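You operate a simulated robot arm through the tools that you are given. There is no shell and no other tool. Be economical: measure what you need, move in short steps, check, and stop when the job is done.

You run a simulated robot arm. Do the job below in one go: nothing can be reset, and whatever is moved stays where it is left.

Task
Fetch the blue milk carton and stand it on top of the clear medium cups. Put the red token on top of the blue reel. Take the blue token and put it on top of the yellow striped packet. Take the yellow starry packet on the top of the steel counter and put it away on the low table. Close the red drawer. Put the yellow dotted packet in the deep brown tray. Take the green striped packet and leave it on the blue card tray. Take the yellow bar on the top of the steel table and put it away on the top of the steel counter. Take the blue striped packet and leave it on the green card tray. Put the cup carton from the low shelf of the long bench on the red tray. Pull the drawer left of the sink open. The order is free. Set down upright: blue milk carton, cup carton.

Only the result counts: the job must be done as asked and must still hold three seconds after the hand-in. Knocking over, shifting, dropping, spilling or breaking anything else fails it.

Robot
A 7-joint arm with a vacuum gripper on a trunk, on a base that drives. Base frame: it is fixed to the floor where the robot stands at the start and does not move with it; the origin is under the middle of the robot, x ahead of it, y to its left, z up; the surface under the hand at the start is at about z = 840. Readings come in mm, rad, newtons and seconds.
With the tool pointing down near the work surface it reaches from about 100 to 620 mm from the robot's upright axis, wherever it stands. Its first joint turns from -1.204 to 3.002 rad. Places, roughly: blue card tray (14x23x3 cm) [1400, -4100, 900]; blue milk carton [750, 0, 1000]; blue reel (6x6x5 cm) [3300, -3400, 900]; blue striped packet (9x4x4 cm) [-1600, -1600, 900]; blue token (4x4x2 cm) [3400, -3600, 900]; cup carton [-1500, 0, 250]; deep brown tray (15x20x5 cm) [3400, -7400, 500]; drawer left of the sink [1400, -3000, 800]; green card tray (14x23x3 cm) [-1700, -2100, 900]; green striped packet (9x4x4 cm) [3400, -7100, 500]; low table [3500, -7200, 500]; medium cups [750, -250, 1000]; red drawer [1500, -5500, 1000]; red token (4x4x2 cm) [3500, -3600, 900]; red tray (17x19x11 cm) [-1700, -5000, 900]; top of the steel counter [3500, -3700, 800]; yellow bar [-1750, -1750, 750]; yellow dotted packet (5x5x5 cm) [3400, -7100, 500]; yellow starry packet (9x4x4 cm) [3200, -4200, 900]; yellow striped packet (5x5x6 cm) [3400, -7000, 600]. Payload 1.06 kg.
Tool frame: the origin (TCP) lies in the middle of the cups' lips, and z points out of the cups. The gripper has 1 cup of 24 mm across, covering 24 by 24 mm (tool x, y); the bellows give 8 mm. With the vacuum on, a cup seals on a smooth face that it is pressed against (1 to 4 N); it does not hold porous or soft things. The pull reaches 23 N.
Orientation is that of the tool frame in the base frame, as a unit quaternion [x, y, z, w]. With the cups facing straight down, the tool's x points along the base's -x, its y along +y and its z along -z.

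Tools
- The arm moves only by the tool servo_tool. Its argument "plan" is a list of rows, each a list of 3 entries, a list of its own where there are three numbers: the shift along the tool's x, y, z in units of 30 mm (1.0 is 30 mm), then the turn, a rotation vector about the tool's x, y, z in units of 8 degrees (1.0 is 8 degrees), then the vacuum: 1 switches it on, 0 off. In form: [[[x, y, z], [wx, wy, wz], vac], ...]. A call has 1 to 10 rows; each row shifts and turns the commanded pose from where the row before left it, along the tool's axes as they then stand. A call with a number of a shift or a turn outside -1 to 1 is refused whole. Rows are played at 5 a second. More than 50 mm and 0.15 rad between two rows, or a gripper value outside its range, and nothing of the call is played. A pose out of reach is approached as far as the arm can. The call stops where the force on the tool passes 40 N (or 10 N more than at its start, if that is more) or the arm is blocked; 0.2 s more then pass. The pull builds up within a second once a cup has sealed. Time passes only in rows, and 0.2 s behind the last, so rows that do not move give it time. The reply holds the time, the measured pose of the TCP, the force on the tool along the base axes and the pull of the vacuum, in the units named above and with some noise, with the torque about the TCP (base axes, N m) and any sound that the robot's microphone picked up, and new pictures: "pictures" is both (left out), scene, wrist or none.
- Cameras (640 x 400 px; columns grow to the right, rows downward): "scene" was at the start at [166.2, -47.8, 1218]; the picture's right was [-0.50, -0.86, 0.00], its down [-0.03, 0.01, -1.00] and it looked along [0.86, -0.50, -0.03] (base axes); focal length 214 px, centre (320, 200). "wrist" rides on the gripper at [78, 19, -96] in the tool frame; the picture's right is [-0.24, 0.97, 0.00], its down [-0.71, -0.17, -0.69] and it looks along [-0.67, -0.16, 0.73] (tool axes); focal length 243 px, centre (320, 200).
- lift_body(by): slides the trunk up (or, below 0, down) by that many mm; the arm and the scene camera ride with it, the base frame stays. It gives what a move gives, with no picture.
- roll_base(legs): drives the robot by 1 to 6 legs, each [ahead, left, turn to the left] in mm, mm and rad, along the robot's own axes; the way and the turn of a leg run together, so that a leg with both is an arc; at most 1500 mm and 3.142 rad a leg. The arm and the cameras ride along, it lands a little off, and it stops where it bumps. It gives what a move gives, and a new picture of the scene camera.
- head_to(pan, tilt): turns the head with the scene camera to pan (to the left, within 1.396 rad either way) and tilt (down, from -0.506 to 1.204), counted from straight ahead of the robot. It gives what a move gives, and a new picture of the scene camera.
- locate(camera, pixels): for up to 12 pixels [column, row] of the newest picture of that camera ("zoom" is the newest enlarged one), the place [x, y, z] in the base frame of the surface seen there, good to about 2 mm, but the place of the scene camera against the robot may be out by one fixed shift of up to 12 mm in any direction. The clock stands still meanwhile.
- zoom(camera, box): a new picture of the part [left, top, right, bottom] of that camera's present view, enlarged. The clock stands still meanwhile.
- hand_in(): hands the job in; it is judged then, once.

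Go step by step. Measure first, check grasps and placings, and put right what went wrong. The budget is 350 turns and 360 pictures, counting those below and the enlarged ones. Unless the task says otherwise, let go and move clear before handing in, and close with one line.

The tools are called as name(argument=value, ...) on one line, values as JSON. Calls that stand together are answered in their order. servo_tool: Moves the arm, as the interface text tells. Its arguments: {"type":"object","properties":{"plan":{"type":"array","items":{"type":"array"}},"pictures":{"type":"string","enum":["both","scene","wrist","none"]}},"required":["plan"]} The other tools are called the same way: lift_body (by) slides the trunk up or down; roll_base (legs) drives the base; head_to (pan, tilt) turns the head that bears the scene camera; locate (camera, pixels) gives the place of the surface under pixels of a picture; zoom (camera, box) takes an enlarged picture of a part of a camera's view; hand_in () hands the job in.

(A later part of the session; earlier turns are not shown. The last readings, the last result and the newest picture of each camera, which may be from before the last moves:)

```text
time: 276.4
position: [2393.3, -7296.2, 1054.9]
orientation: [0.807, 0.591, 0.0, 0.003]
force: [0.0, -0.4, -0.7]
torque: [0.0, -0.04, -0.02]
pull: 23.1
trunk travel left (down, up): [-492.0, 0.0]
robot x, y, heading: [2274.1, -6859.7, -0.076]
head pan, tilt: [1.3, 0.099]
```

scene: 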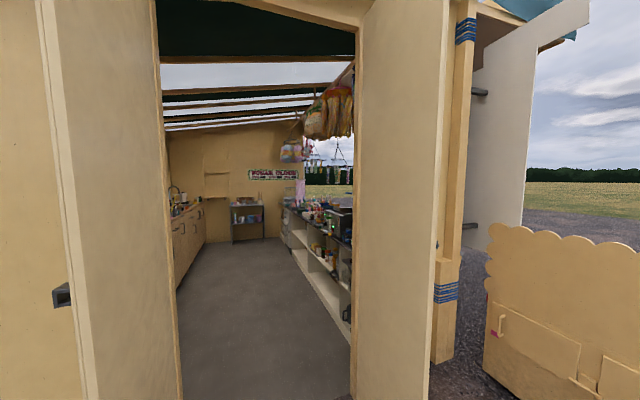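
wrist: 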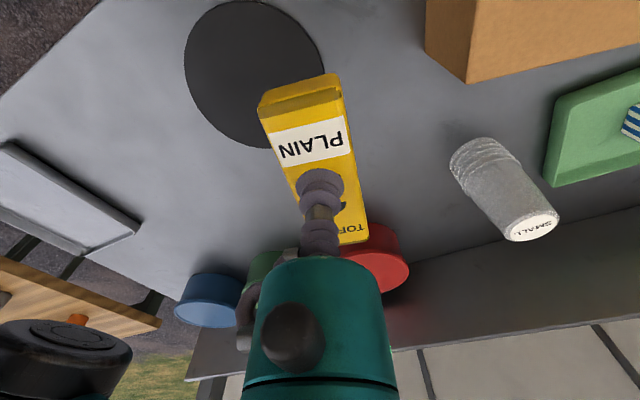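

locate(camera="scene", pixels=[[180, 350], [350, 350], [160, 200], [355, 200], [60, 300], [440, 300], [285, 215], [205, 210], [350, 300], [330, 330], [240, 300]])

zoom(camera="scene", box=[150, 140, 370, 280])

```text
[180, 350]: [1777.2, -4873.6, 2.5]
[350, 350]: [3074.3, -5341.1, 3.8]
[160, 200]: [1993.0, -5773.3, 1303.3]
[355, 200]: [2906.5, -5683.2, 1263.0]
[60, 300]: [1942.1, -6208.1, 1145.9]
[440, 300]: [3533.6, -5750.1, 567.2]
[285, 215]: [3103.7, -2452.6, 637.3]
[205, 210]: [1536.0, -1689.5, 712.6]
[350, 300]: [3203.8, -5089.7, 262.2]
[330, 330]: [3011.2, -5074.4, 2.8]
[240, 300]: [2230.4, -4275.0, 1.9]
```

```text
2.86 times, centred on (260, 210) of scene
```

zoom: 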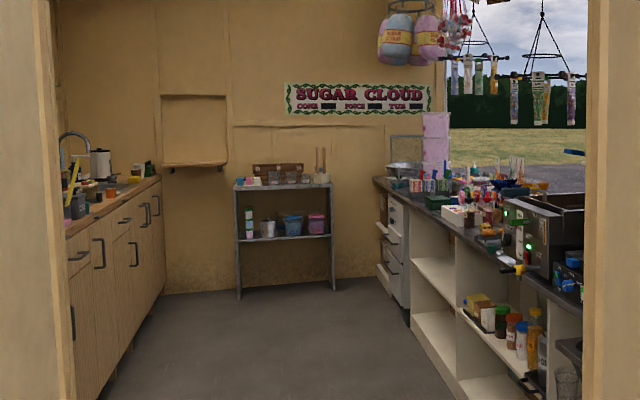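

roll_base(legs=[[0, 0, 1.647]])

head_to(pan=0, tilt=0.15)

```text
time: 280.8
position: [2703.0, -6703.5, 1055.7]
orientation: [0.118, 0.993, 0.002, 0.003]
force: [-0.1, -0.1, -1.2]
torque: [-0.02, 0.07, 0.01]
pull: 22.9
trunk travel left (down, up): [-492.0, 0.0]
robot x, y, heading: [2271.9, -6858.1, 1.564]
head pan, tilt: [1.3, 0.099]
```

scene: 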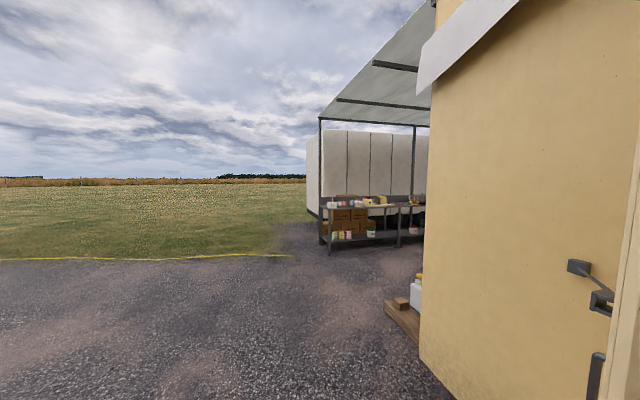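

```text
time: 282.3
position: [2703.2, -6703.2, 1055.2]
orientation: [0.118, 0.993, 0.002, 0.003]
force: [0.5, 0.7, -1.5]
torque: [0.02, 0.0, 0.01]
pull: 23.1
trunk travel left (down, up): [-492.0, 0.0]
robot x, y, heading: [2270.9, -6853.8, 1.567]
head pan, tilt: [0.0, 0.15]
```

scene: 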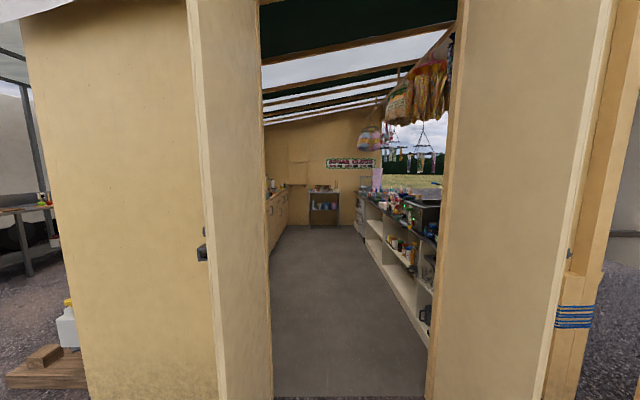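

Aligned with the doorway at x≈2271. Drive in in steps, checking drift.

roll_base(legs=[[700, -15, 0]])

locate(camera="scene", pixels=[[200, 200], [480, 200], [250, 150], [450, 150]])

```text
time: 286.1
position: [2726.9, -6019.5, 1055.9]
orientation: [0.125, 0.992, 0.003, 0.003]
force: [1.2, 1.0, -1.4]
torque: [0.0, -0.03, 0.02]
pull: 22.9
trunk travel left (down, up): [-492.0, 0.0]
robot x, y, heading: [2298.1, -6165.5, 1.552]
head pan, tilt: [0.0, 0.15]
```

scene: 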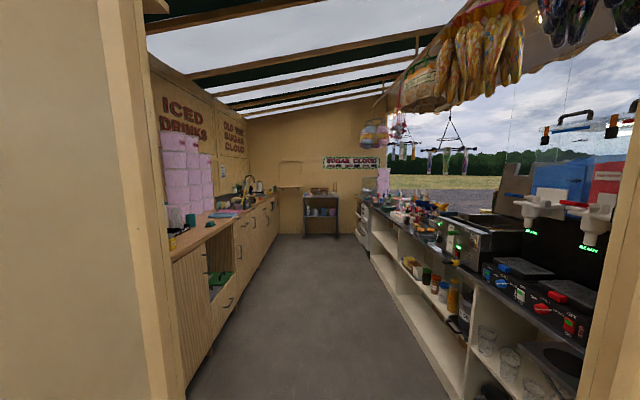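

```text
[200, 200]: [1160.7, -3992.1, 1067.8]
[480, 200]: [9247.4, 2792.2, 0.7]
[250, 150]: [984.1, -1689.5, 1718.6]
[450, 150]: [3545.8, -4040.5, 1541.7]
```

roll_base(legs=[[0, 0, 0.018], [800, 20, 0]])

head_to(pan=-0.5, tilt=0.35)

```text
time: 290.7
position: [2703.9, -5208.6, 1055.0]
orientation: [0.116, 0.993, 0.002, 0.003]
force: [-0.1, 0.8, -0.7]
torque: [0.0, 0.0, -0.02]
pull: 23.1
trunk travel left (down, up): [-492.0, 0.0]
robot x, y, heading: [2274.7, -5362.7, 1.57]
head pan, tilt: [0.0, 0.15]
```

scene: 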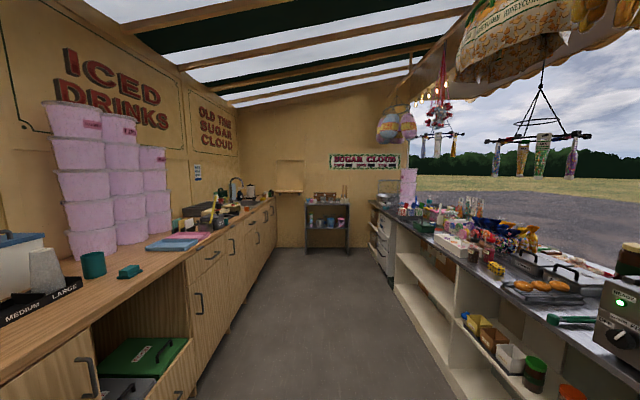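

```text
time: 291.6
position: [2704.8, -5209.8, 1055.0]
orientation: [0.116, 0.993, 0.002, 0.003]
force: [-0.1, -0.7, -0.4]
torque: [-0.01, 0.0, -0.01]
pull: 22.6
trunk travel left (down, up): [-492.0, 0.0]
robot x, y, heading: [2276.8, -5362.4, 1.576]
head pan, tilt: [-0.499, 0.351]
```

scene: 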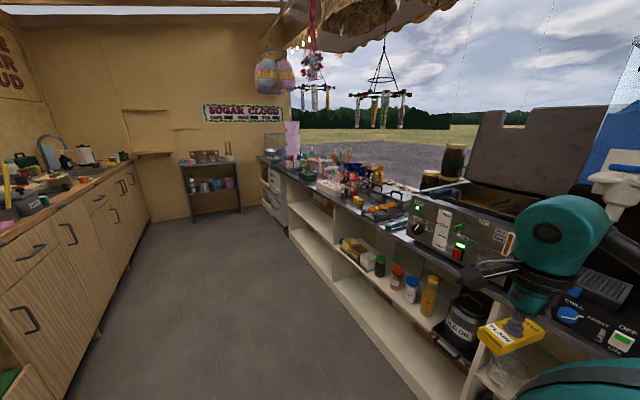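

roll_base(legs=[[900, 0, 0]])

zoom(camera="scene", box=[240, 130, 560, 330])

```text
time: 296.5
position: [2698.5, -4286.5, 1054.6]
orientation: [0.112, 0.994, 0.002, 0.002]
force: [0.1, -0.1, -0.7]
torque: [0.02, 0.0, 0.02]
pull: 23.1
trunk travel left (down, up): [-492.0, 0.0]
robot x, y, heading: [2273.2, -4443.1, 1.577]
head pan, tilt: [-0.499, 0.351]
```

scene: 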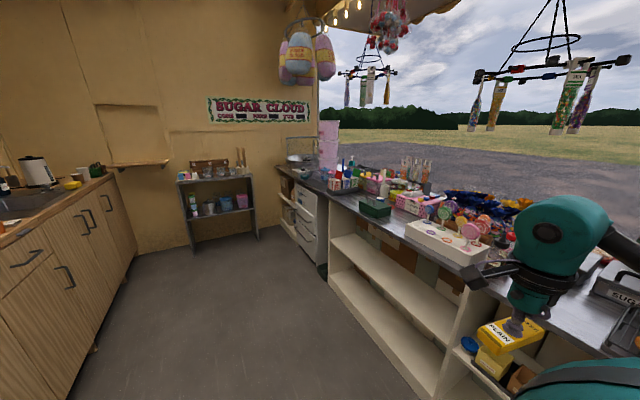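

```text
2.00 times, centred on (400, 230) of scene
```

zoom: 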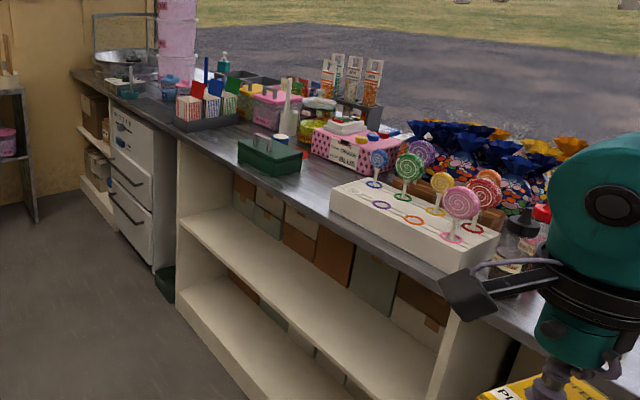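

locate(camera="zoom", pixels=[[260, 180], [310, 150], [372, 137], [320, 220], [430, 160], [440, 250], [480, 195], [350, 155], [300, 140], [345, 125], [525, 230], [490, 330]])

servo_tool(plan=[[[0, 0, 0], [0, 0, 0], 1]], pictures="wrist")

```text
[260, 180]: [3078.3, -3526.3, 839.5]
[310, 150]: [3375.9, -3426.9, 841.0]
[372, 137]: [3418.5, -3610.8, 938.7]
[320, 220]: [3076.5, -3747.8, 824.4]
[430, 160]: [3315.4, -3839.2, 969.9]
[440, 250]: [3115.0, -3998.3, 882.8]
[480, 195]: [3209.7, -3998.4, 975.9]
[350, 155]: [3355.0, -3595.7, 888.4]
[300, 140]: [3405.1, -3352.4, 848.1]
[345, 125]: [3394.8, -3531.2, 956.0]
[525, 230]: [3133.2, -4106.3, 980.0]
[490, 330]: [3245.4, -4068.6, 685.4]
```

```text
time: 296.9
position: [2697.9, -4286.7, 1055.6]
orientation: [0.111, 0.994, 0.002, 0.003]
force: [-0.4, 0.4, -0.8]
torque: [0.0, 0.0, 0.0]
pull: 22.1
trunk travel left (down, up): [-492.0, 0.0]
robot x, y, heading: [2273.1, -4447.7, 1.578]
head pan, tilt: [-0.499, 0.351]
```

wrist: 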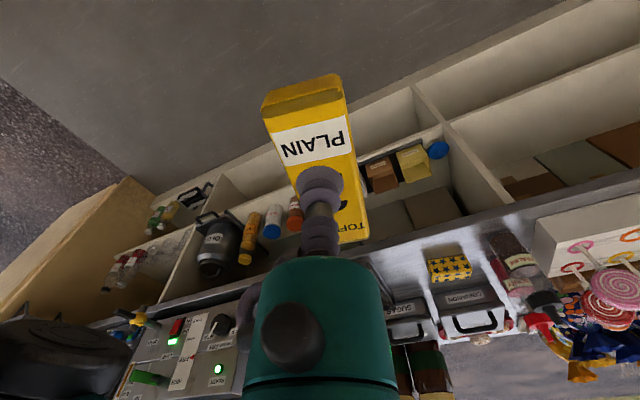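

zoom(camera="wrist", box=[340, 200, 640, 388])

locate(camera="wrist", pixels=[[450, 268], [430, 262], [470, 262], [440, 240], [500, 240], [400, 270], [420, 290], [360, 285], [470, 300], [510, 235]])

```text
2.13 times, centred on (490, 294) of wrist
```

zoom: 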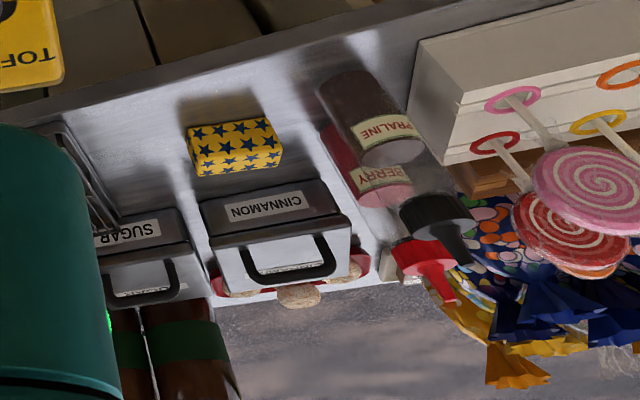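

```text
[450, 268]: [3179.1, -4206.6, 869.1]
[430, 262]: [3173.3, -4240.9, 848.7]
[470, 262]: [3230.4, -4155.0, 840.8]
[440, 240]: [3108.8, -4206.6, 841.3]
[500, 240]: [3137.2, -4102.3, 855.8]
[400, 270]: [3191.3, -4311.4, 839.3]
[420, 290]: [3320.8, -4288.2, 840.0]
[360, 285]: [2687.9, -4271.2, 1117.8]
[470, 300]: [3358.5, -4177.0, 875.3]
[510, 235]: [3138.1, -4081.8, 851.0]
```

roll_base(legs=[[560, 0, 0], [0, -130, 0]])

servo_tool(plan=[[[0, 0, 0], [0, 0, 0], 1]], pictures="wrist")

```text
time: 301.5
position: [2831.4, -3727.9, 1055.2]
orientation: [0.114, 0.993, 0.002, 0.003]
force: [-0.5, 0.3, -0.9]
torque: [-0.03, 0.01, -0.03]
pull: 22.8
trunk travel left (down, up): [-492.0, 0.0]
robot x, y, heading: [2403.3, -3882.8, 1.567]
head pan, tilt: [-0.499, 0.351]
```

scene: 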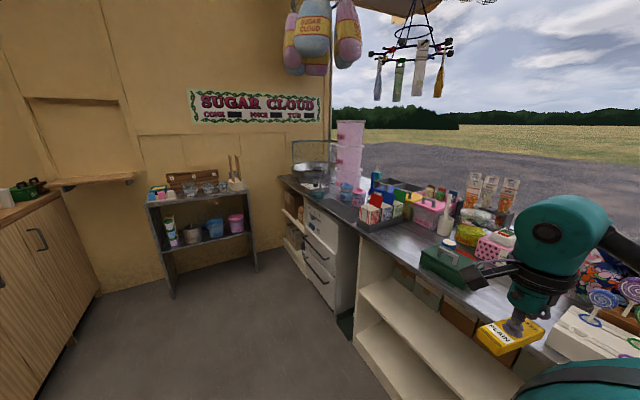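

```text
time: 301.9
position: [2828.3, -3726.9, 1056.2]
orientation: [0.115, 0.993, 0.003, 0.003]
force: [0.4, 0.5, -0.3]
torque: [0.01, 0.03, 0.01]
pull: 23.0
trunk travel left (down, up): [-492.0, 0.0]
robot x, y, heading: [2397.9, -3883.3, 1.573]
head pan, tilt: [-0.499, 0.351]
```

wrist: 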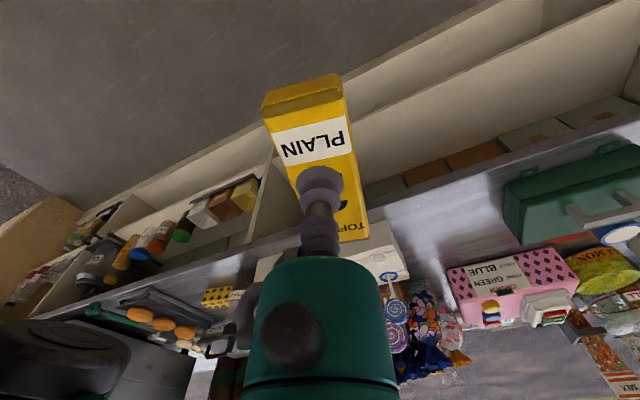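

zoom(camera="wrist", box=[380, 180, 640, 342])

locate(camera="wrist", pixels=[[420, 220], [440, 260], [400, 250], [470, 210], [450, 240], [490, 310], [490, 320], [550, 315], [598, 255], [615, 232], [510, 285], [500, 190]])

```text
2.46 times, centred on (510, 261) of wrist
```

zoom: 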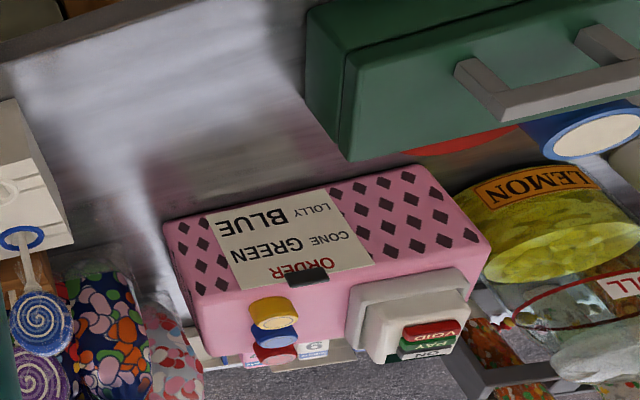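

```text
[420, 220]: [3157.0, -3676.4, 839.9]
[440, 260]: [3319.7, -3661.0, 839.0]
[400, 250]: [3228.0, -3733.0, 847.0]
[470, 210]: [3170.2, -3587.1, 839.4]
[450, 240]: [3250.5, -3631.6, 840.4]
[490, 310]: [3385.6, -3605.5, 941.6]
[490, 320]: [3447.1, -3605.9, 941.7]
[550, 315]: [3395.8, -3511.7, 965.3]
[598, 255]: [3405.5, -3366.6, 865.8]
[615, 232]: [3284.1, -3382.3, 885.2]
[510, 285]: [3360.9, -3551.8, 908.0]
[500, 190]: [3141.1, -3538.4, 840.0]
```

roll_base(legs=[[0, -200, 0]])

servo_tool(plan=[[[0, 0, 0.5], [0, 0, 0], 1]], pictures="wrist")

```text
time: 304.3
position: [3031.1, -3728.2, 1055.2]
orientation: [0.116, 0.993, 0.002, 0.003]
force: [0.5, 0.0, -1.2]
torque: [0.03, -0.01, 0.01]
pull: 22.9
trunk travel left (down, up): [-492.0, 0.0]
robot x, y, heading: [2601.5, -3881.2, 1.571]
head pan, tilt: [-0.499, 0.351]
```

scene: 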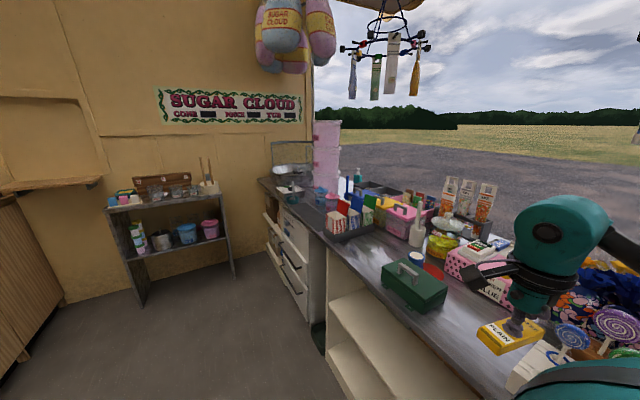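

```text
time: 304.7
position: [3031.4, -3728.1, 1039.0]
orientation: [0.116, 0.993, 0.002, 0.004]
force: [-0.1, 0.6, -1.0]
torque: [0.0, -0.04, -0.01]
pull: 22.7
trunk travel left (down, up): [-492.0, 0.0]
robot x, y, heading: [2602.4, -3884.3, 1.578]
head pan, tilt: [-0.499, 0.351]
```

wrist: 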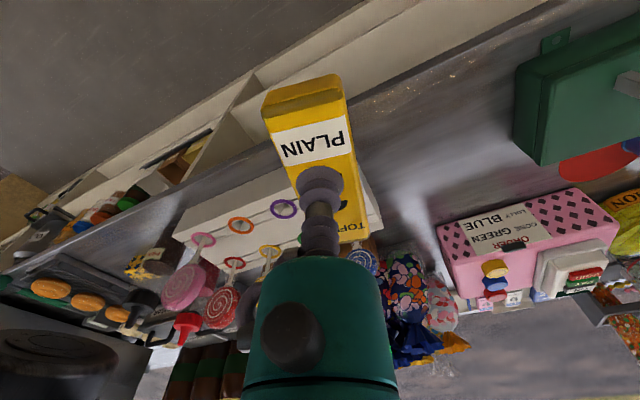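

servo_tool(plan=[[[-0.92, 0.97, 0], [0, 0, 0], 1], [[-0.92, 0.97, 0], [0, 0, 0], 1], [[-0.92, 0.97, 0], [0, 0, 0], 1], [[-0.92, 0.97, 0], [0, 0, 0], 1], [[0, 0, 1], [0, 0, 0], 1], [[0, 0, 1], [0, 0, 0], 1], [[0, 0, 1], [0, 0, 0], 1], [[0, 0, 1], [0, 0, 0], 1]], pictures="wrist")

```text
time: 306.5
position: [3165.1, -3639.3, 921.2]
orientation: [0.117, 0.993, 0.003, 0.003]
force: [-1.6, -0.1, -1.5]
torque: [-0.01, 0.06, 0.02]
pull: 23.0
trunk travel left (down, up): [-492.0, 0.0]
robot x, y, heading: [2600.7, -3878.6, 1.571]
head pan, tilt: [-0.499, 0.351]
```

wrist: 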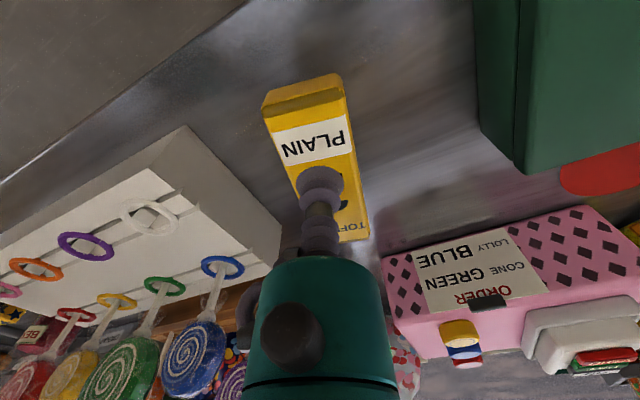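

servo_tool(plan=[[[0, 0, 1], [0, 0, 0], 1], [[0, 0, 0.6], [0, 0, 0], 1], [[0, 0, 0.15], [0, 0, 0], 1], [[0, 0, 0.07], [0, 0, 0], 1], [[0, 0, 0], [0, 0, 0], 1]], pictures="none")

```text
time: 307.7
position: [3167.5, -3640.0, 866.1]
orientation: [0.116, 0.993, 0.003, 0.004]
force: [0.3, 0.2, -0.9]
torque: [0.03, 0.01, 0.04]
pull: 23.4
trunk travel left (down, up): [-492.0, 0.0]
robot x, y, heading: [2598.8, -3880.1, 1.571]
head pan, tilt: [-0.499, 0.351]
```

servo_tool(plan=[[[0, 0, 0.1], [0, 0, 0], 1], [[0, 0, 0.08], [0, 0, 0], 1], [[0, 0, 0], [0, 0, 0], 1]], pictures="none")

```text
time: 308.5
position: [3167.3, -3638.2, 861.4]
orientation: [0.117, 0.993, 0.004, 0.004]
force: [4.0, -2.5, 10.4]
torque: [-0.02, 0.08, -0.05]
pull: 23.3
trunk travel left (down, up): [-492.0, 0.0]
robot x, y, heading: [2600.2, -3883.3, 1.567]
head pan, tilt: [-0.499, 0.351]
```

servo_tool(plan=[[[0, 0, 0], [0, 0, 0], 0], [[0, 0, 0], [0, 0, 0], 0], [[0, 0, -0.3], [0, 0, 0], 0], [[0, 0, -1], [0, 0, 0], 0], [[0, 0, -1], [0, 0, 0], 0], [[0, 0, -1], [0, 0, 0], 0], [[0, 0, -1], [0, 0, 0], 0], [[0, 0, -1], [0, 0, 0], 0], [[0, 0, -1], [0, 0, 0], 0]], pictures="wrist")

```text
time: 310.5
position: [3163.4, -3639.3, 1050.0]
orientation: [0.115, 0.993, 0.002, 0.003]
force: [0.9, 0.5, -0.7]
torque: [0.01, -0.01, -0.04]
pull: 0.0
trunk travel left (down, up): [-492.0, 0.0]
robot x, y, heading: [2598.2, -3884.0, 1.572]
head pan, tilt: [-0.499, 0.351]
```

wrist: 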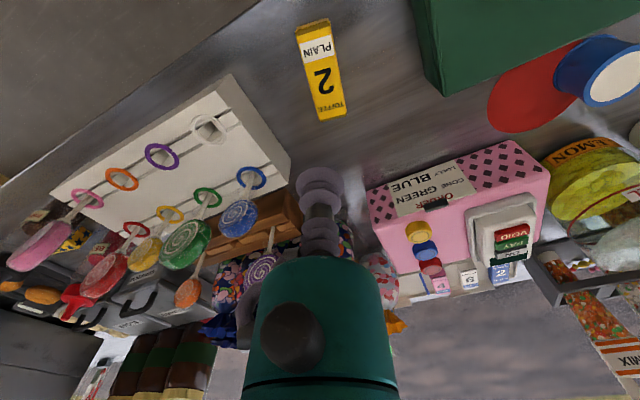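

zoom(camera="wrist", box=[380, 170, 540, 300])

locate(camera="zoom", pixels=[[155, 235], [172, 300], [205, 385], [200, 360], [180, 310], [160, 240], [140, 250], [200, 240], [100, 230], [300, 250]])

locate(camera="wrist", pixels=[[615, 80], [590, 85], [635, 65], [600, 55], [635, 95], [420, 228], [428, 250], [434, 270], [580, 50]])

```text
3.08 times, centred on (460, 235) of wrist
```

zoom: 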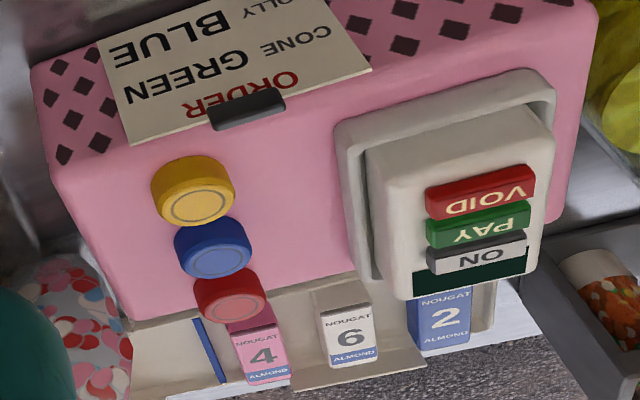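

```text
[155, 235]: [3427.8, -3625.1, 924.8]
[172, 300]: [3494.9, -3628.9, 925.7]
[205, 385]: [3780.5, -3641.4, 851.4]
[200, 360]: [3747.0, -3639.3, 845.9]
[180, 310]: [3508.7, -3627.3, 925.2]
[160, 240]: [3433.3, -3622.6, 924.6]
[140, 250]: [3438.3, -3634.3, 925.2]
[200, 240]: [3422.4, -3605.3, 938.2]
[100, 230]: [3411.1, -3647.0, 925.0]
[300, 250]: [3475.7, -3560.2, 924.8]
```

```text
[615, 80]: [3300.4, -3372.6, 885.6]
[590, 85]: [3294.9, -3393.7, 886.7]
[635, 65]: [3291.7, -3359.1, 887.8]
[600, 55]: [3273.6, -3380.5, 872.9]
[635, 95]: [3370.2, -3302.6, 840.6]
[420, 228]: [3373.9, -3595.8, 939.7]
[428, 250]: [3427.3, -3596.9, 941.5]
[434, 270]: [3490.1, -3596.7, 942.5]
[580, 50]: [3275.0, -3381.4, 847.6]
```

locate(camera="zoom", pixels=[[197, 205], [214, 260], [233, 306], [210, 306], [258, 304], [233, 320], [233, 292], [190, 262], [240, 258], [214, 272], [214, 248]])

```text
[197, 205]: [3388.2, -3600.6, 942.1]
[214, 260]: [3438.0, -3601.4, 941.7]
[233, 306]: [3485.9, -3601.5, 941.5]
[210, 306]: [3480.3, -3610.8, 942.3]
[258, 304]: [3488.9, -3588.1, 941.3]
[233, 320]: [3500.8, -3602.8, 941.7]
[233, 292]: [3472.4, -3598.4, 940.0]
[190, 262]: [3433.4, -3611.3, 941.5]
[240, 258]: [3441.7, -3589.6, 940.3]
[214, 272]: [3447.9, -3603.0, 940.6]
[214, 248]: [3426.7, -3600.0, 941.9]
```

roll_base(legs=[[110, 0, 0], [0, -200, 0]])

servo_tool(plan=[[[0, 0, 0], [0, 0, 0], 0]], pictures="wrist")

```text
time: 313.6
position: [3360.8, -3533.3, 1050.8]
orientation: [0.119, 0.993, 0.002, 0.003]
force: [0.2, 0.3, 1.3]
torque: [-0.02, -0.02, -0.02]
pull: 0.1
trunk travel left (down, up): [-492.0, 0.0]
robot x, y, heading: [2793.1, -3775.2, 1.561]
head pan, tilt: [-0.499, 0.351]
```

scene: 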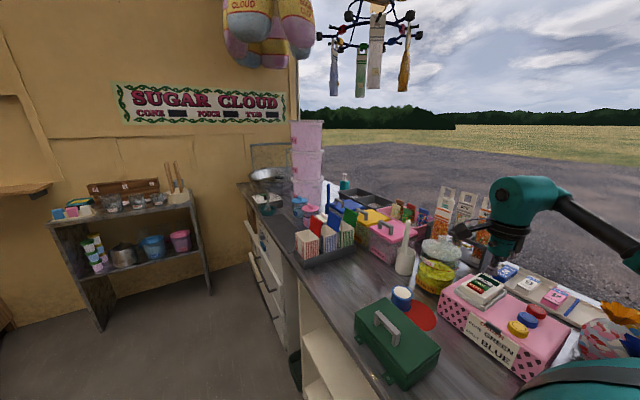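

```text
time: 314.0
position: [3360.1, -3534.4, 1051.2]
orientation: [0.119, 0.993, 0.002, 0.003]
force: [1.0, 0.8, -0.4]
torque: [0.02, 0.01, -0.01]
pull: 0.3
trunk travel left (down, up): [-492.0, 0.0]
robot x, y, heading: [2795.6, -3772.7, 1.565]
head pan, tilt: [-0.499, 0.351]
```

wrist: 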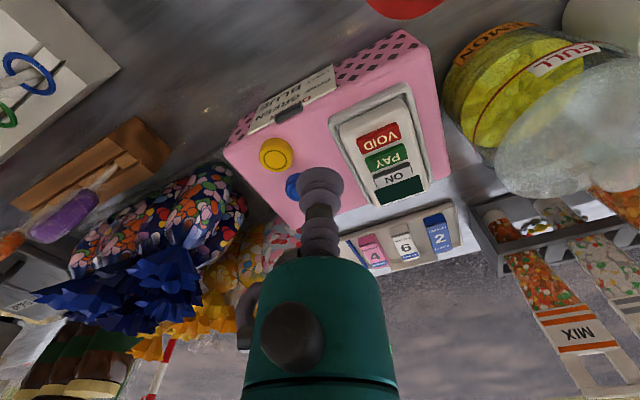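

servo_tool(plan=[[[-0.92, -0.23, 0.2], [0, 0, 0], 0], [[-0.92, -0.23, 0.3], [0, 0, 0], 0], [[-0.92, -0.23, 0.3], [0, 0, 0], 0], [[-0.92, -0.23, 0.4], [0, 0, 0], 0], [[-0.92, -0.23, 0.6], [0, 0, 0], 0]], pictures="wrist")

```text
time: 315.2
position: [3486.4, -3602.3, 998.5]
orientation: [0.119, 0.993, 0.002, 0.003]
force: [0.3, -0.9, 0.0]
torque: [0.01, -0.01, 0.01]
pull: 0.0
trunk travel left (down, up): [-492.0, 0.0]
robot x, y, heading: [2794.3, -3770.7, 1.56]
head pan, tilt: [-0.499, 0.351]
```

wrist: 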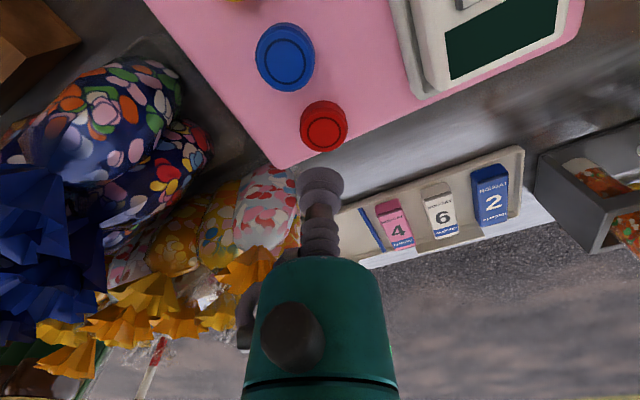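

locate(camera="wrist", pixels=[[324, 132], [305, 133], [344, 131], [324, 150], [324, 117], [287, 62]])

```text
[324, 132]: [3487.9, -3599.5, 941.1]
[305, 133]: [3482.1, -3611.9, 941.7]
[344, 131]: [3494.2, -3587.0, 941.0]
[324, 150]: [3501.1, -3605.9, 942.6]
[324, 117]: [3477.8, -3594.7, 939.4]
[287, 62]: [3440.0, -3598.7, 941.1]
```

servo_tool(plan=[[[-0.03, 0.09, 1], [0, 0, 0], 1], [[0, 0, 0.7], [0, 0, 0], 1], [[0, 0, 0.17], [0, 0, 0], 1], [[0, 0, 0.08], [0, 0, 0], 1], [[0, 0, 0], [0, 0, 0], 1]], pictures="none")

```text
time: 316.4
position: [3487.8, -3596.2, 939.2]
orientation: [0.119, 0.993, 0.004, 0.004]
force: [2.6, -0.8, 10.2]
torque: [-0.06, 0.0, 0.0]
pull: 22.7
trunk travel left (down, up): [-492.0, 0.0]
robot x, y, heading: [2798.4, -3768.6, 1.563]
head pan, tilt: [-0.499, 0.351]
```

servo_tool(plan=[[[0, 0, -0.5], [0, 0, 0], 1], [[0, 0, -1], [0, 0, 0], 1], [[0, 0, -1], [0, 0, 0], 1], [[0, 0, -1], [0, 0, 0], 1], [[0.5, 0.5, 0], [0, 0, -1], 1], [[0.5, 0.5, 0], [0, 0, -1], 1], [[0.5, 0.7, 0], [0, 0, -1], 1], [[0.5, 0.7, 0], [0, 0, -1], 1]], pictures="wrist")

```text
time: 318.2
position: [3429.4, -3524.9, 1042.0]
orientation: [-0.16, 0.987, 0.001, 0.003]
force: [0.1, 0.0, -0.3]
torque: [-0.02, -0.02, 0.0]
pull: 23.1
trunk travel left (down, up): [-492.0, 0.0]
robot x, y, heading: [2795.7, -3775.3, 1.563]
head pan, tilt: [-0.499, 0.351]
```

wrist: 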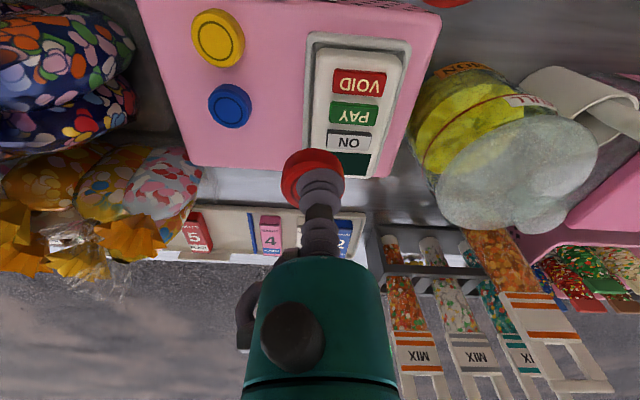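

locate(camera="wrist", pixels=[[500, 170], [560, 150], [440, 100], [600, 100], [450, 2]])

```text
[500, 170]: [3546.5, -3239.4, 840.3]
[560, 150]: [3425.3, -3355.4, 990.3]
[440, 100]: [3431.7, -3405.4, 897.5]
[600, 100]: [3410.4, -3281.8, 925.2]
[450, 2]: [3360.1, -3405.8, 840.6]
```

servo_tool(plan=[[[0.8, 0.6, 0], [0, 0, 0], 1], [[0.8, 0.6, 0], [0, 0, 0], 1], [[0.7, 0.8, 0], [0, 0, 0], 1], [[0.4, 1, 0], [0, 0, 0], 1], [[0.15, 1, 0], [0, 0, 0], 1], [[0, 1, 0], [0, 0, 0], 1], [[0, 0.7, 0], [0, 0, 0], 1]], pictures="wrist")

```text
time: 319.8
position: [3293.9, -3388.9, 1041.3]
orientation: [-0.157, 0.988, 0.001, 0.004]
force: [-0.2, -0.6, 0.3]
torque: [-0.02, 0.01, -0.01]
pull: 22.7
trunk travel left (down, up): [-492.0, 0.0]
robot x, y, heading: [2794.6, -3778.0, 1.563]
head pan, tilt: [-0.499, 0.351]
```

wrist: 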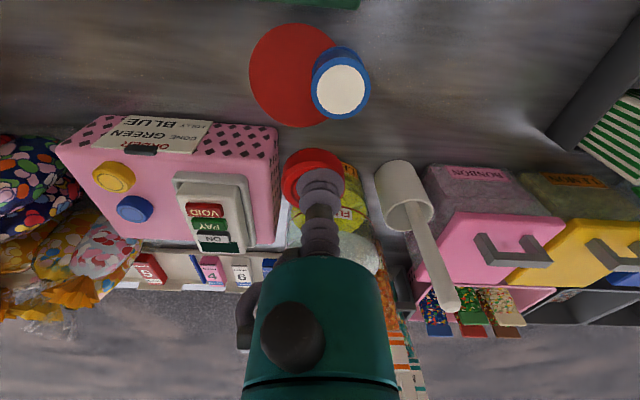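

zoom(camera="wrist", box=[240, 20, 400, 120])

locate(camera="wrist", pixels=[[341, 91], [314, 92], [369, 88], [341, 117], [341, 66], [341, 50]])

```text
4.00 times, centred on (320, 70) of wrist
```

zoom: 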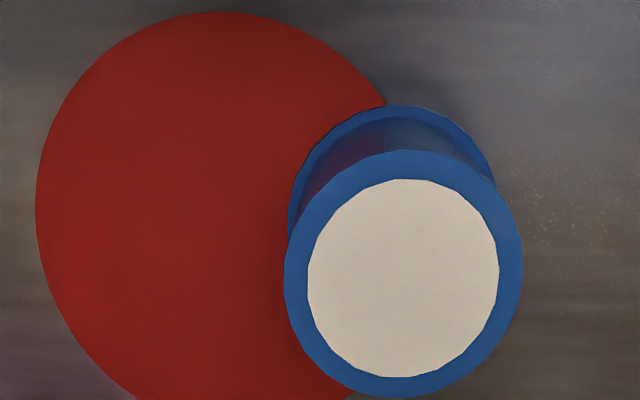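

```text
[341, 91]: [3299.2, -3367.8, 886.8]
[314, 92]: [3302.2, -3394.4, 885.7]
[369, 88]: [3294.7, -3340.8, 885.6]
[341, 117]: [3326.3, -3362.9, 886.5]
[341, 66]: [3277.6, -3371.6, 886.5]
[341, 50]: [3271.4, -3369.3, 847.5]
```

servo_tool(plan=[[[-0.32, 0.71, 1], [0, 0, 0], 1], [[0, 0, 1], [0, 0, 0], 1], [[0, 0, 1], [0, 0, 0], 1], [[0, 0, 1], [0, 0, 0], 1], [[0, 0, 0.3], [0, 0, 0], 1], [[0, 0, 0], [0, 0, 0], 1]], pictures="wrist")

```text
time: 321.2
position: [3296.6, -3364.1, 914.2]
orientation: [-0.159, 0.987, 0.002, 0.004]
force: [-0.4, 1.0, -0.9]
torque: [-0.04, 0.04, -0.01]
pull: 22.8
trunk travel left (down, up): [-492.0, 0.0]
robot x, y, heading: [2792.1, -3773.8, 1.567]
head pan, tilt: [-0.499, 0.351]
```

wrist: 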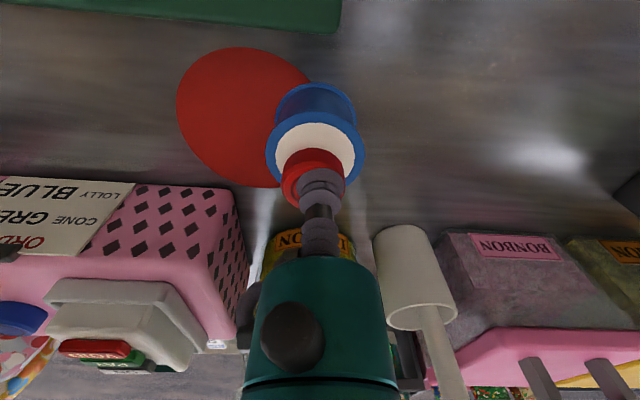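

servo_tool(plan=[[[0, 0, 0.25], [0, 0, 0], 1], [[0, 0, 0.08], [0, 0, 0], 1], [[0, 0, 0], [0, 0, 0], 1]], pictures="none")

```text
time: 322.0
position: [3295.7, -3365.1, 904.6]
orientation: [-0.159, 0.987, 0.001, 0.003]
force: [-0.5, -0.1, -0.3]
torque: [-0.02, -0.01, 0.05]
pull: 22.5
trunk travel left (down, up): [-492.0, 0.0]
robot x, y, heading: [2797.0, -3774.0, 1.56]
head pan, tilt: [-0.499, 0.351]
```

servo_tool(plan=[[[0, 0, 0.08], [0, 0, 0], 1], [[0, 0, 0.05], [0, 0, 0], 1], [[0, 0, 0], [0, 0, 0], 1]], pictures="none")

```text
time: 322.8
position: [3294.8, -3365.3, 901.8]
orientation: [-0.158, 0.987, 0.003, 0.003]
force: [0.7, -1.2, 3.6]
torque: [-0.05, 0.0, 0.02]
pull: 23.2
trunk travel left (down, up): [-492.0, 0.0]
robot x, y, heading: [2794.4, -3773.6, 1.566]
head pan, tilt: [-0.499, 0.351]
```

servo_tool(plan=[[[0, 0, 0], [0, 0, 0], 0], [[0, 0, 0], [0, 0, 0], 0], [[0, 0, -0.2], [0, 0, 0], 0], [[0, 0, -1], [0, 0, 0], 0], [[0, 0, -1], [0, 0, 0], 0], [[0, 0, -1], [0, 0, 0], 0], [[0, 0, -1], [0, 0, 0], 0], [[0, 0, -1], [0, 0, 0], 0]], pictures="wrist")

```text
time: 324.6
position: [3296.3, -3366.4, 1057.9]
orientation: [-0.159, 0.987, 0.002, 0.003]
force: [-0.1, -0.3, -0.4]
torque: [-0.02, 0.01, -0.01]
pull: 0.0
trunk travel left (down, up): [-492.0, 0.0]
robot x, y, heading: [2795.4, -3771.9, 1.565]
head pan, tilt: [-0.499, 0.351]
```

wrist: 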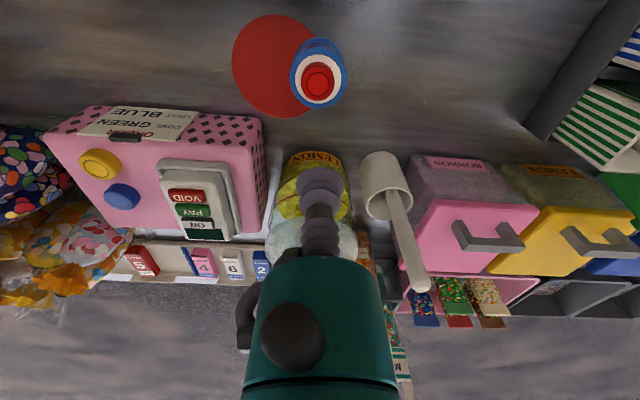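

servo_tool(plan=[[[-0.23, -0.99, 0], [0, 0, 0], 0], [[-0.23, -0.99, 0], [0, 0, 0], 0], [[-0.23, -0.99, 0], [0, 0, 0], 0], [[-0.23, -0.99, 0], [0, 0, 0], 0], [[-0.23, -0.99, 0], [0, 0, 0], 0], [[-0.23, -0.99, 0], [0, 0, 0], 0], [[-0.23, -0.99, 0], [0, 0, 0], 0], [[-0.23, -0.99, 0.5], [0, 0, 0], 0], [[-0.23, -0.99, 0.5], [0, 0, 0], 0], [[0, 0, 0.5], [0, 0, 1], 0]], pictures="wrist")

```text
time: 326.8
position: [3437.3, -3599.1, 1012.2]
orientation: [-0.088, 0.996, 0.003, 0.004]
force: [0.7, -0.1, 0.6]
torque: [0.0, 0.0, 0.04]
pull: 0.0
trunk travel left (down, up): [-492.0, 0.0]
robot x, y, heading: [2795.7, -3771.8, 1.567]
head pan, tilt: [-0.499, 0.351]
```

wrist: 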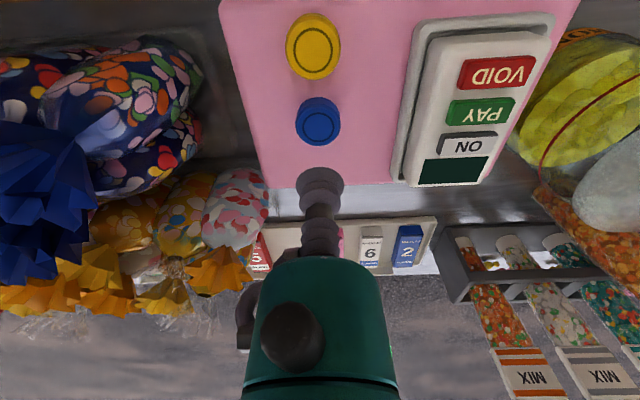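

locate(camera="wrist", pixels=[[319, 126], [300, 128], [338, 125], [319, 144], [319, 109]])

```text
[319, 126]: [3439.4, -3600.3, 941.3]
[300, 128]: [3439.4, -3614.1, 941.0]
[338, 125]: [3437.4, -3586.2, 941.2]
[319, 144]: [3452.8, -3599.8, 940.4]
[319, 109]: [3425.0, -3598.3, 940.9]
```

servo_tool(plan=[[[-0.04, -0.03, 1], [0, 0, 0], 1], [[0, 0, 1], [0, 0, 0], 1], [[0, 0, 0.2], [0, 0, 0], 1], [[0, 0, 0.2], [0, 0, 0], 1], [[0, 0, 0], [0, 0, 0], 1]], pictures="none")

```text
time: 328.0
position: [3440.0, -3601.7, 940.6]
orientation: [-0.089, 0.996, 0.002, 0.003]
force: [0.1, 0.5, 0.1]
torque: [-0.01, 0.03, -0.01]
pull: 23.1
trunk travel left (down, up): [-492.0, 0.0]
robot x, y, heading: [2796.2, -3770.2, 1.569]
head pan, tilt: [-0.499, 0.351]
```

servo_tool(plan=[[[0, 0, -0.5], [0, 0, 0], 1], [[0, 0, -1], [0, 0, 0], 1], [[0, 0, -1], [0, 0, 0], 1], [[0, 0, -1], [0, 0, 0], 1], [[1, 0, 0], [0, 0, 0.7], 1], [[1, 0, 0], [0, 0, 0.7], 1], [[1, 0, 0], [0, 0, 0.7], 1], [[1, 0, 0], [0, 0, 0.7], 1], [[1, 0, 0], [0, 0, 0.7], 1], [[1, 0, 0], [0, 0, 0], 1]], pictures="wrist")

```text
time: 330.2
position: [3260.7, -3589.6, 1044.0]
orientation: [0.154, 0.988, 0.003, 0.003]
force: [0.4, -0.4, -0.4]
torque: [-0.01, -0.01, 0.01]
pull: 22.8
trunk travel left (down, up): [-492.0, 0.0]
robot x, y, heading: [2796.0, -3774.2, 1.565]
head pan, tilt: [-0.499, 0.351]
```

wrist: 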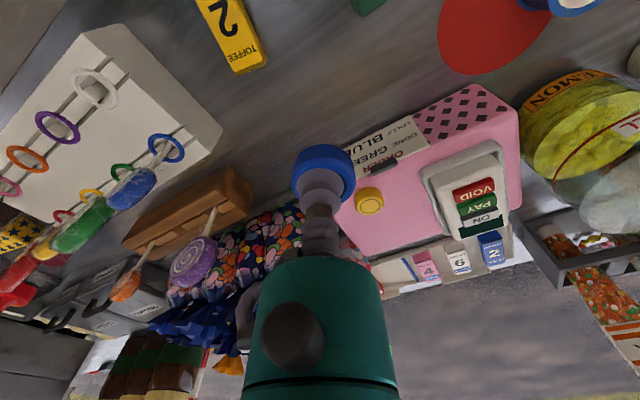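

roll_base(legs=[[0, 505, 0], [-1000, 0, 0]])

```text
time: 340.0
position: [2745.8, -4615.8, 1043.6]
orientation: [0.162, 0.987, 0.004, 0.003]
force: [0.9, -0.6, -0.3]
torque: [0.01, 0.01, 0.0]
pull: 23.3
trunk travel left (down, up): [-492.0, 0.0]
robot x, y, heading: [2277.5, -4792.7, 1.545]
head pan, tilt: [-0.499, 0.351]
```

scene: 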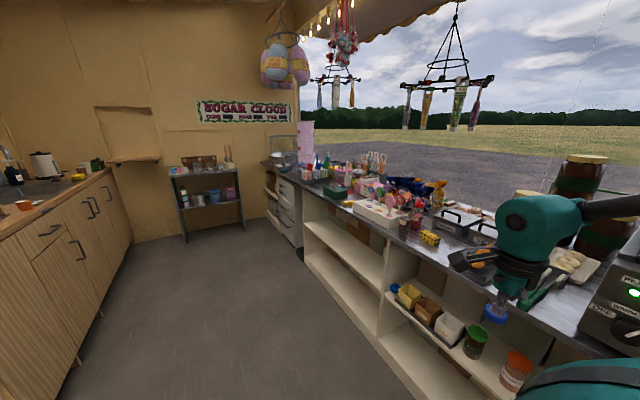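

roll_base(legs=[[0, 0, 0.022], [-700, 10, 0]])

```text
time: 344.2
position: [2729.8, -5314.2, 1043.1]
orientation: [0.157, 0.988, 0.003, 0.003]
force: [-0.6, 0.7, -0.4]
torque: [-0.02, -0.03, -0.03]
pull: 23.3
trunk travel left (down, up): [-492.0, 0.0]
robot x, y, heading: [2262.8, -5495.5, 1.559]
head pan, tilt: [-0.499, 0.351]
```

scene: 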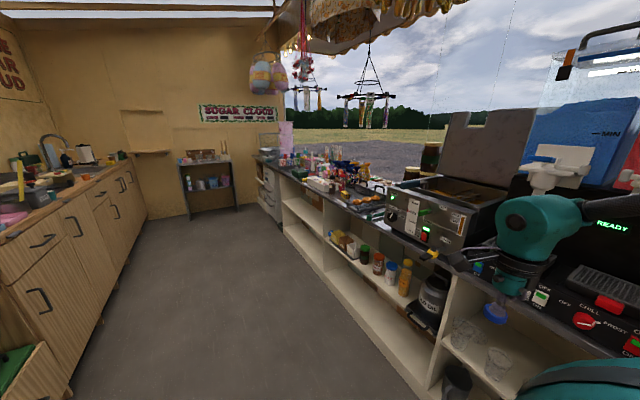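

roll_base(legs=[[0, -28, 0.012], [-800, 0, 0]])

```text
time: 349.0
position: [2758.0, -6099.5, 1043.4]
orientation: [0.145, 0.989, 0.004, 0.004]
force: [1.0, 0.8, -0.1]
torque: [0.03, 0.02, 0.01]
pull: 22.8
trunk travel left (down, up): [-492.0, 0.0]
robot x, y, heading: [2291.6, -6292.1, 1.582]
head pan, tilt: [-0.499, 0.351]
```

scene: 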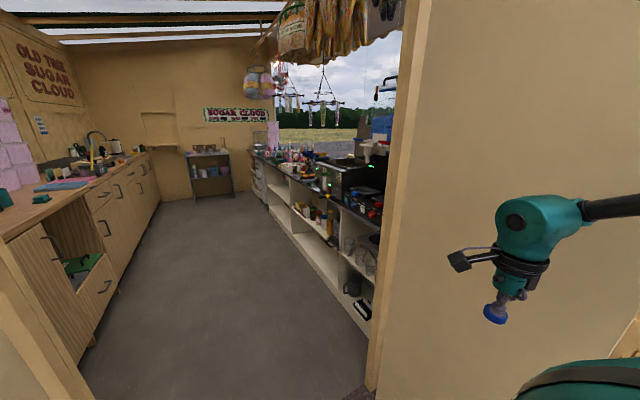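

roll_base(legs=[[0, 0, -0.01], [-950, 0, 0]])

servo_tool(plan=[[[0, 0, 0], [0, 0, 0], 1]], pictures="wrist")

```text
time: 354.4
position: [2752.5, -7087.5, 1042.4]
orientation: [0.162, 0.987, 0.002, 0.003]
force: [-0.2, 0.7, 0.2]
torque: [0.03, 0.02, -0.01]
pull: 22.8
trunk travel left (down, up): [-492.0, 0.0]
robot x, y, heading: [2283.4, -7264.7, 1.55]
head pan, tilt: [-0.499, 0.351]
```

scene: 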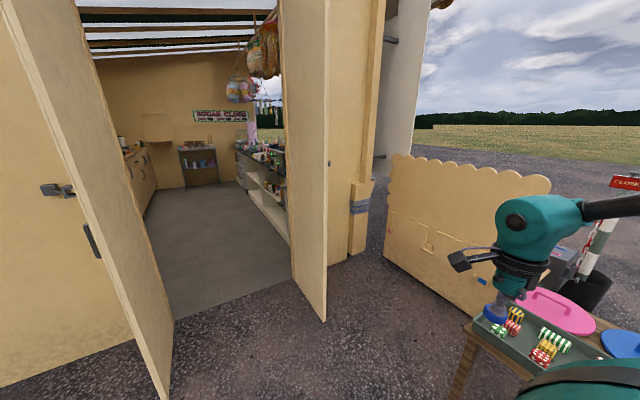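

```text
time: 354.8
position: [2752.8, -7088.2, 1043.5]
orientation: [0.162, 0.987, 0.002, 0.003]
force: [0.3, -0.5, 0.1]
torque: [0.01, 0.0, -0.02]
pull: 22.8
trunk travel left (down, up): [-492.0, 0.0]
robot x, y, heading: [2282.1, -7262.1, 1.555]
head pan, tilt: [-0.499, 0.351]
```

wrist: 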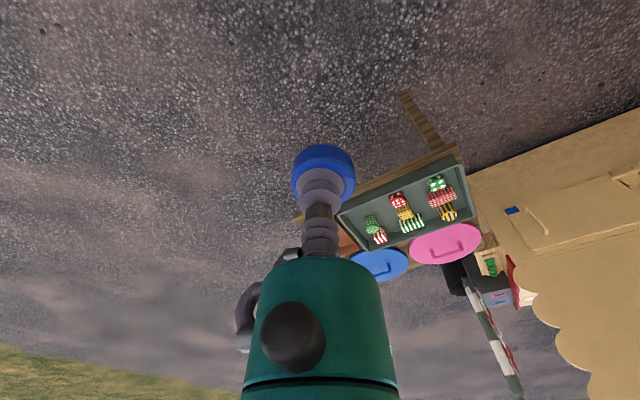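

zoom(camera="wrist", box=[300, 130, 500, 290])

locate(camera="wrist", pixels=[[437, 183], [448, 212], [400, 200], [412, 222], [440, 198], [375, 230], [345, 215], [460, 160], [445, 145], [380, 265], [445, 245], [415, 105]])

```text
2.50 times, centred on (400, 210) of wrist
```

zoom: 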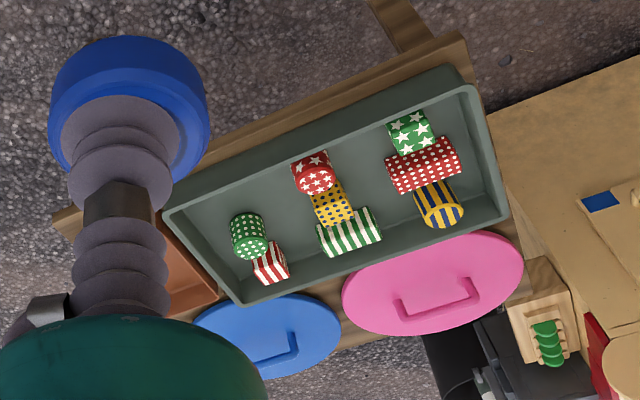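

```text
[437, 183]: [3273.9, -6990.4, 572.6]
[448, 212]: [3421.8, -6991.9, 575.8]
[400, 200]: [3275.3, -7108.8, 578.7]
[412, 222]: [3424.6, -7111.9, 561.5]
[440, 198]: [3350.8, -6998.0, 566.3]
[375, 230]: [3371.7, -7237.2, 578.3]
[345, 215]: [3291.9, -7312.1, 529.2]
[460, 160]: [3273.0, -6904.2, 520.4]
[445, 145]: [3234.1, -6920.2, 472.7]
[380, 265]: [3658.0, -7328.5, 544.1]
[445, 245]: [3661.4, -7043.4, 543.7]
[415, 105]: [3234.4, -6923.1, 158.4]
```

roll_base(legs=[[0, 0, 0.018], [120, 0, 0], [0, -500, 0]])

lift_body(by=-330)

servo_tool(plan=[[[0, 0, 0], [0, 0, 0], 1]], pictures="wrist")

```text
time: 360.9
position: [3253.1, -6955.5, 1043.4]
orientation: [0.15, 0.989, 0.003, 0.002]
force: [-0.9, 0.1, 0.3]
torque: [0.02, -0.01, -0.01]
pull: 22.7
trunk travel left (down, up): [-492.0, 0.0]
robot x, y, heading: [2787.4, -7144.7, 1.574]
head pan, tilt: [-0.499, 0.351]
```

scene: 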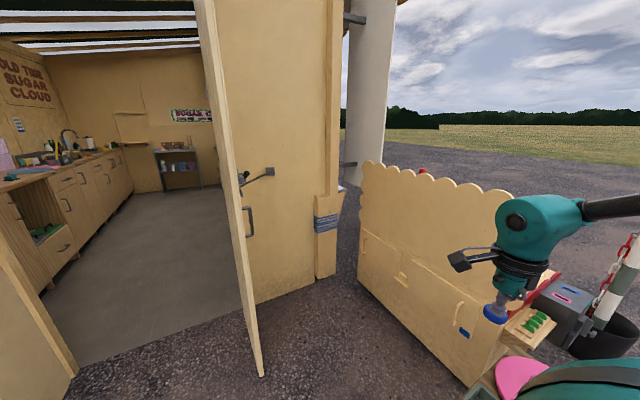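

```text
time: 364.1
position: [3252.0, -6957.3, 713.3]
orientation: [0.149, 0.989, 0.003, 0.003]
force: [-0.1, 0.3, -0.7]
torque: [-0.02, 0.0, 0.02]
pull: 22.6
trunk travel left (down, up): [-162.0, 330.0]
robot x, y, heading: [2784.4, -7145.6, 1.571]
head pan, tilt: [-0.499, 0.351]
```

```text
time: 364.6
position: [3252.3, -6955.2, 712.3]
orientation: [0.149, 0.989, 0.003, 0.002]
force: [-0.1, -0.7, -1.0]
torque: [-0.03, -0.01, 0.0]
pull: 22.3
trunk travel left (down, up): [-162.0, 330.0]
robot x, y, heading: [2788.8, -7139.9, 1.573]
head pan, tilt: [-0.499, 0.351]
```

wrist: 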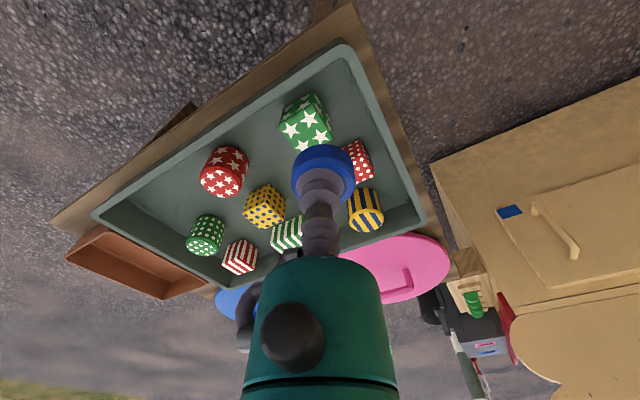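

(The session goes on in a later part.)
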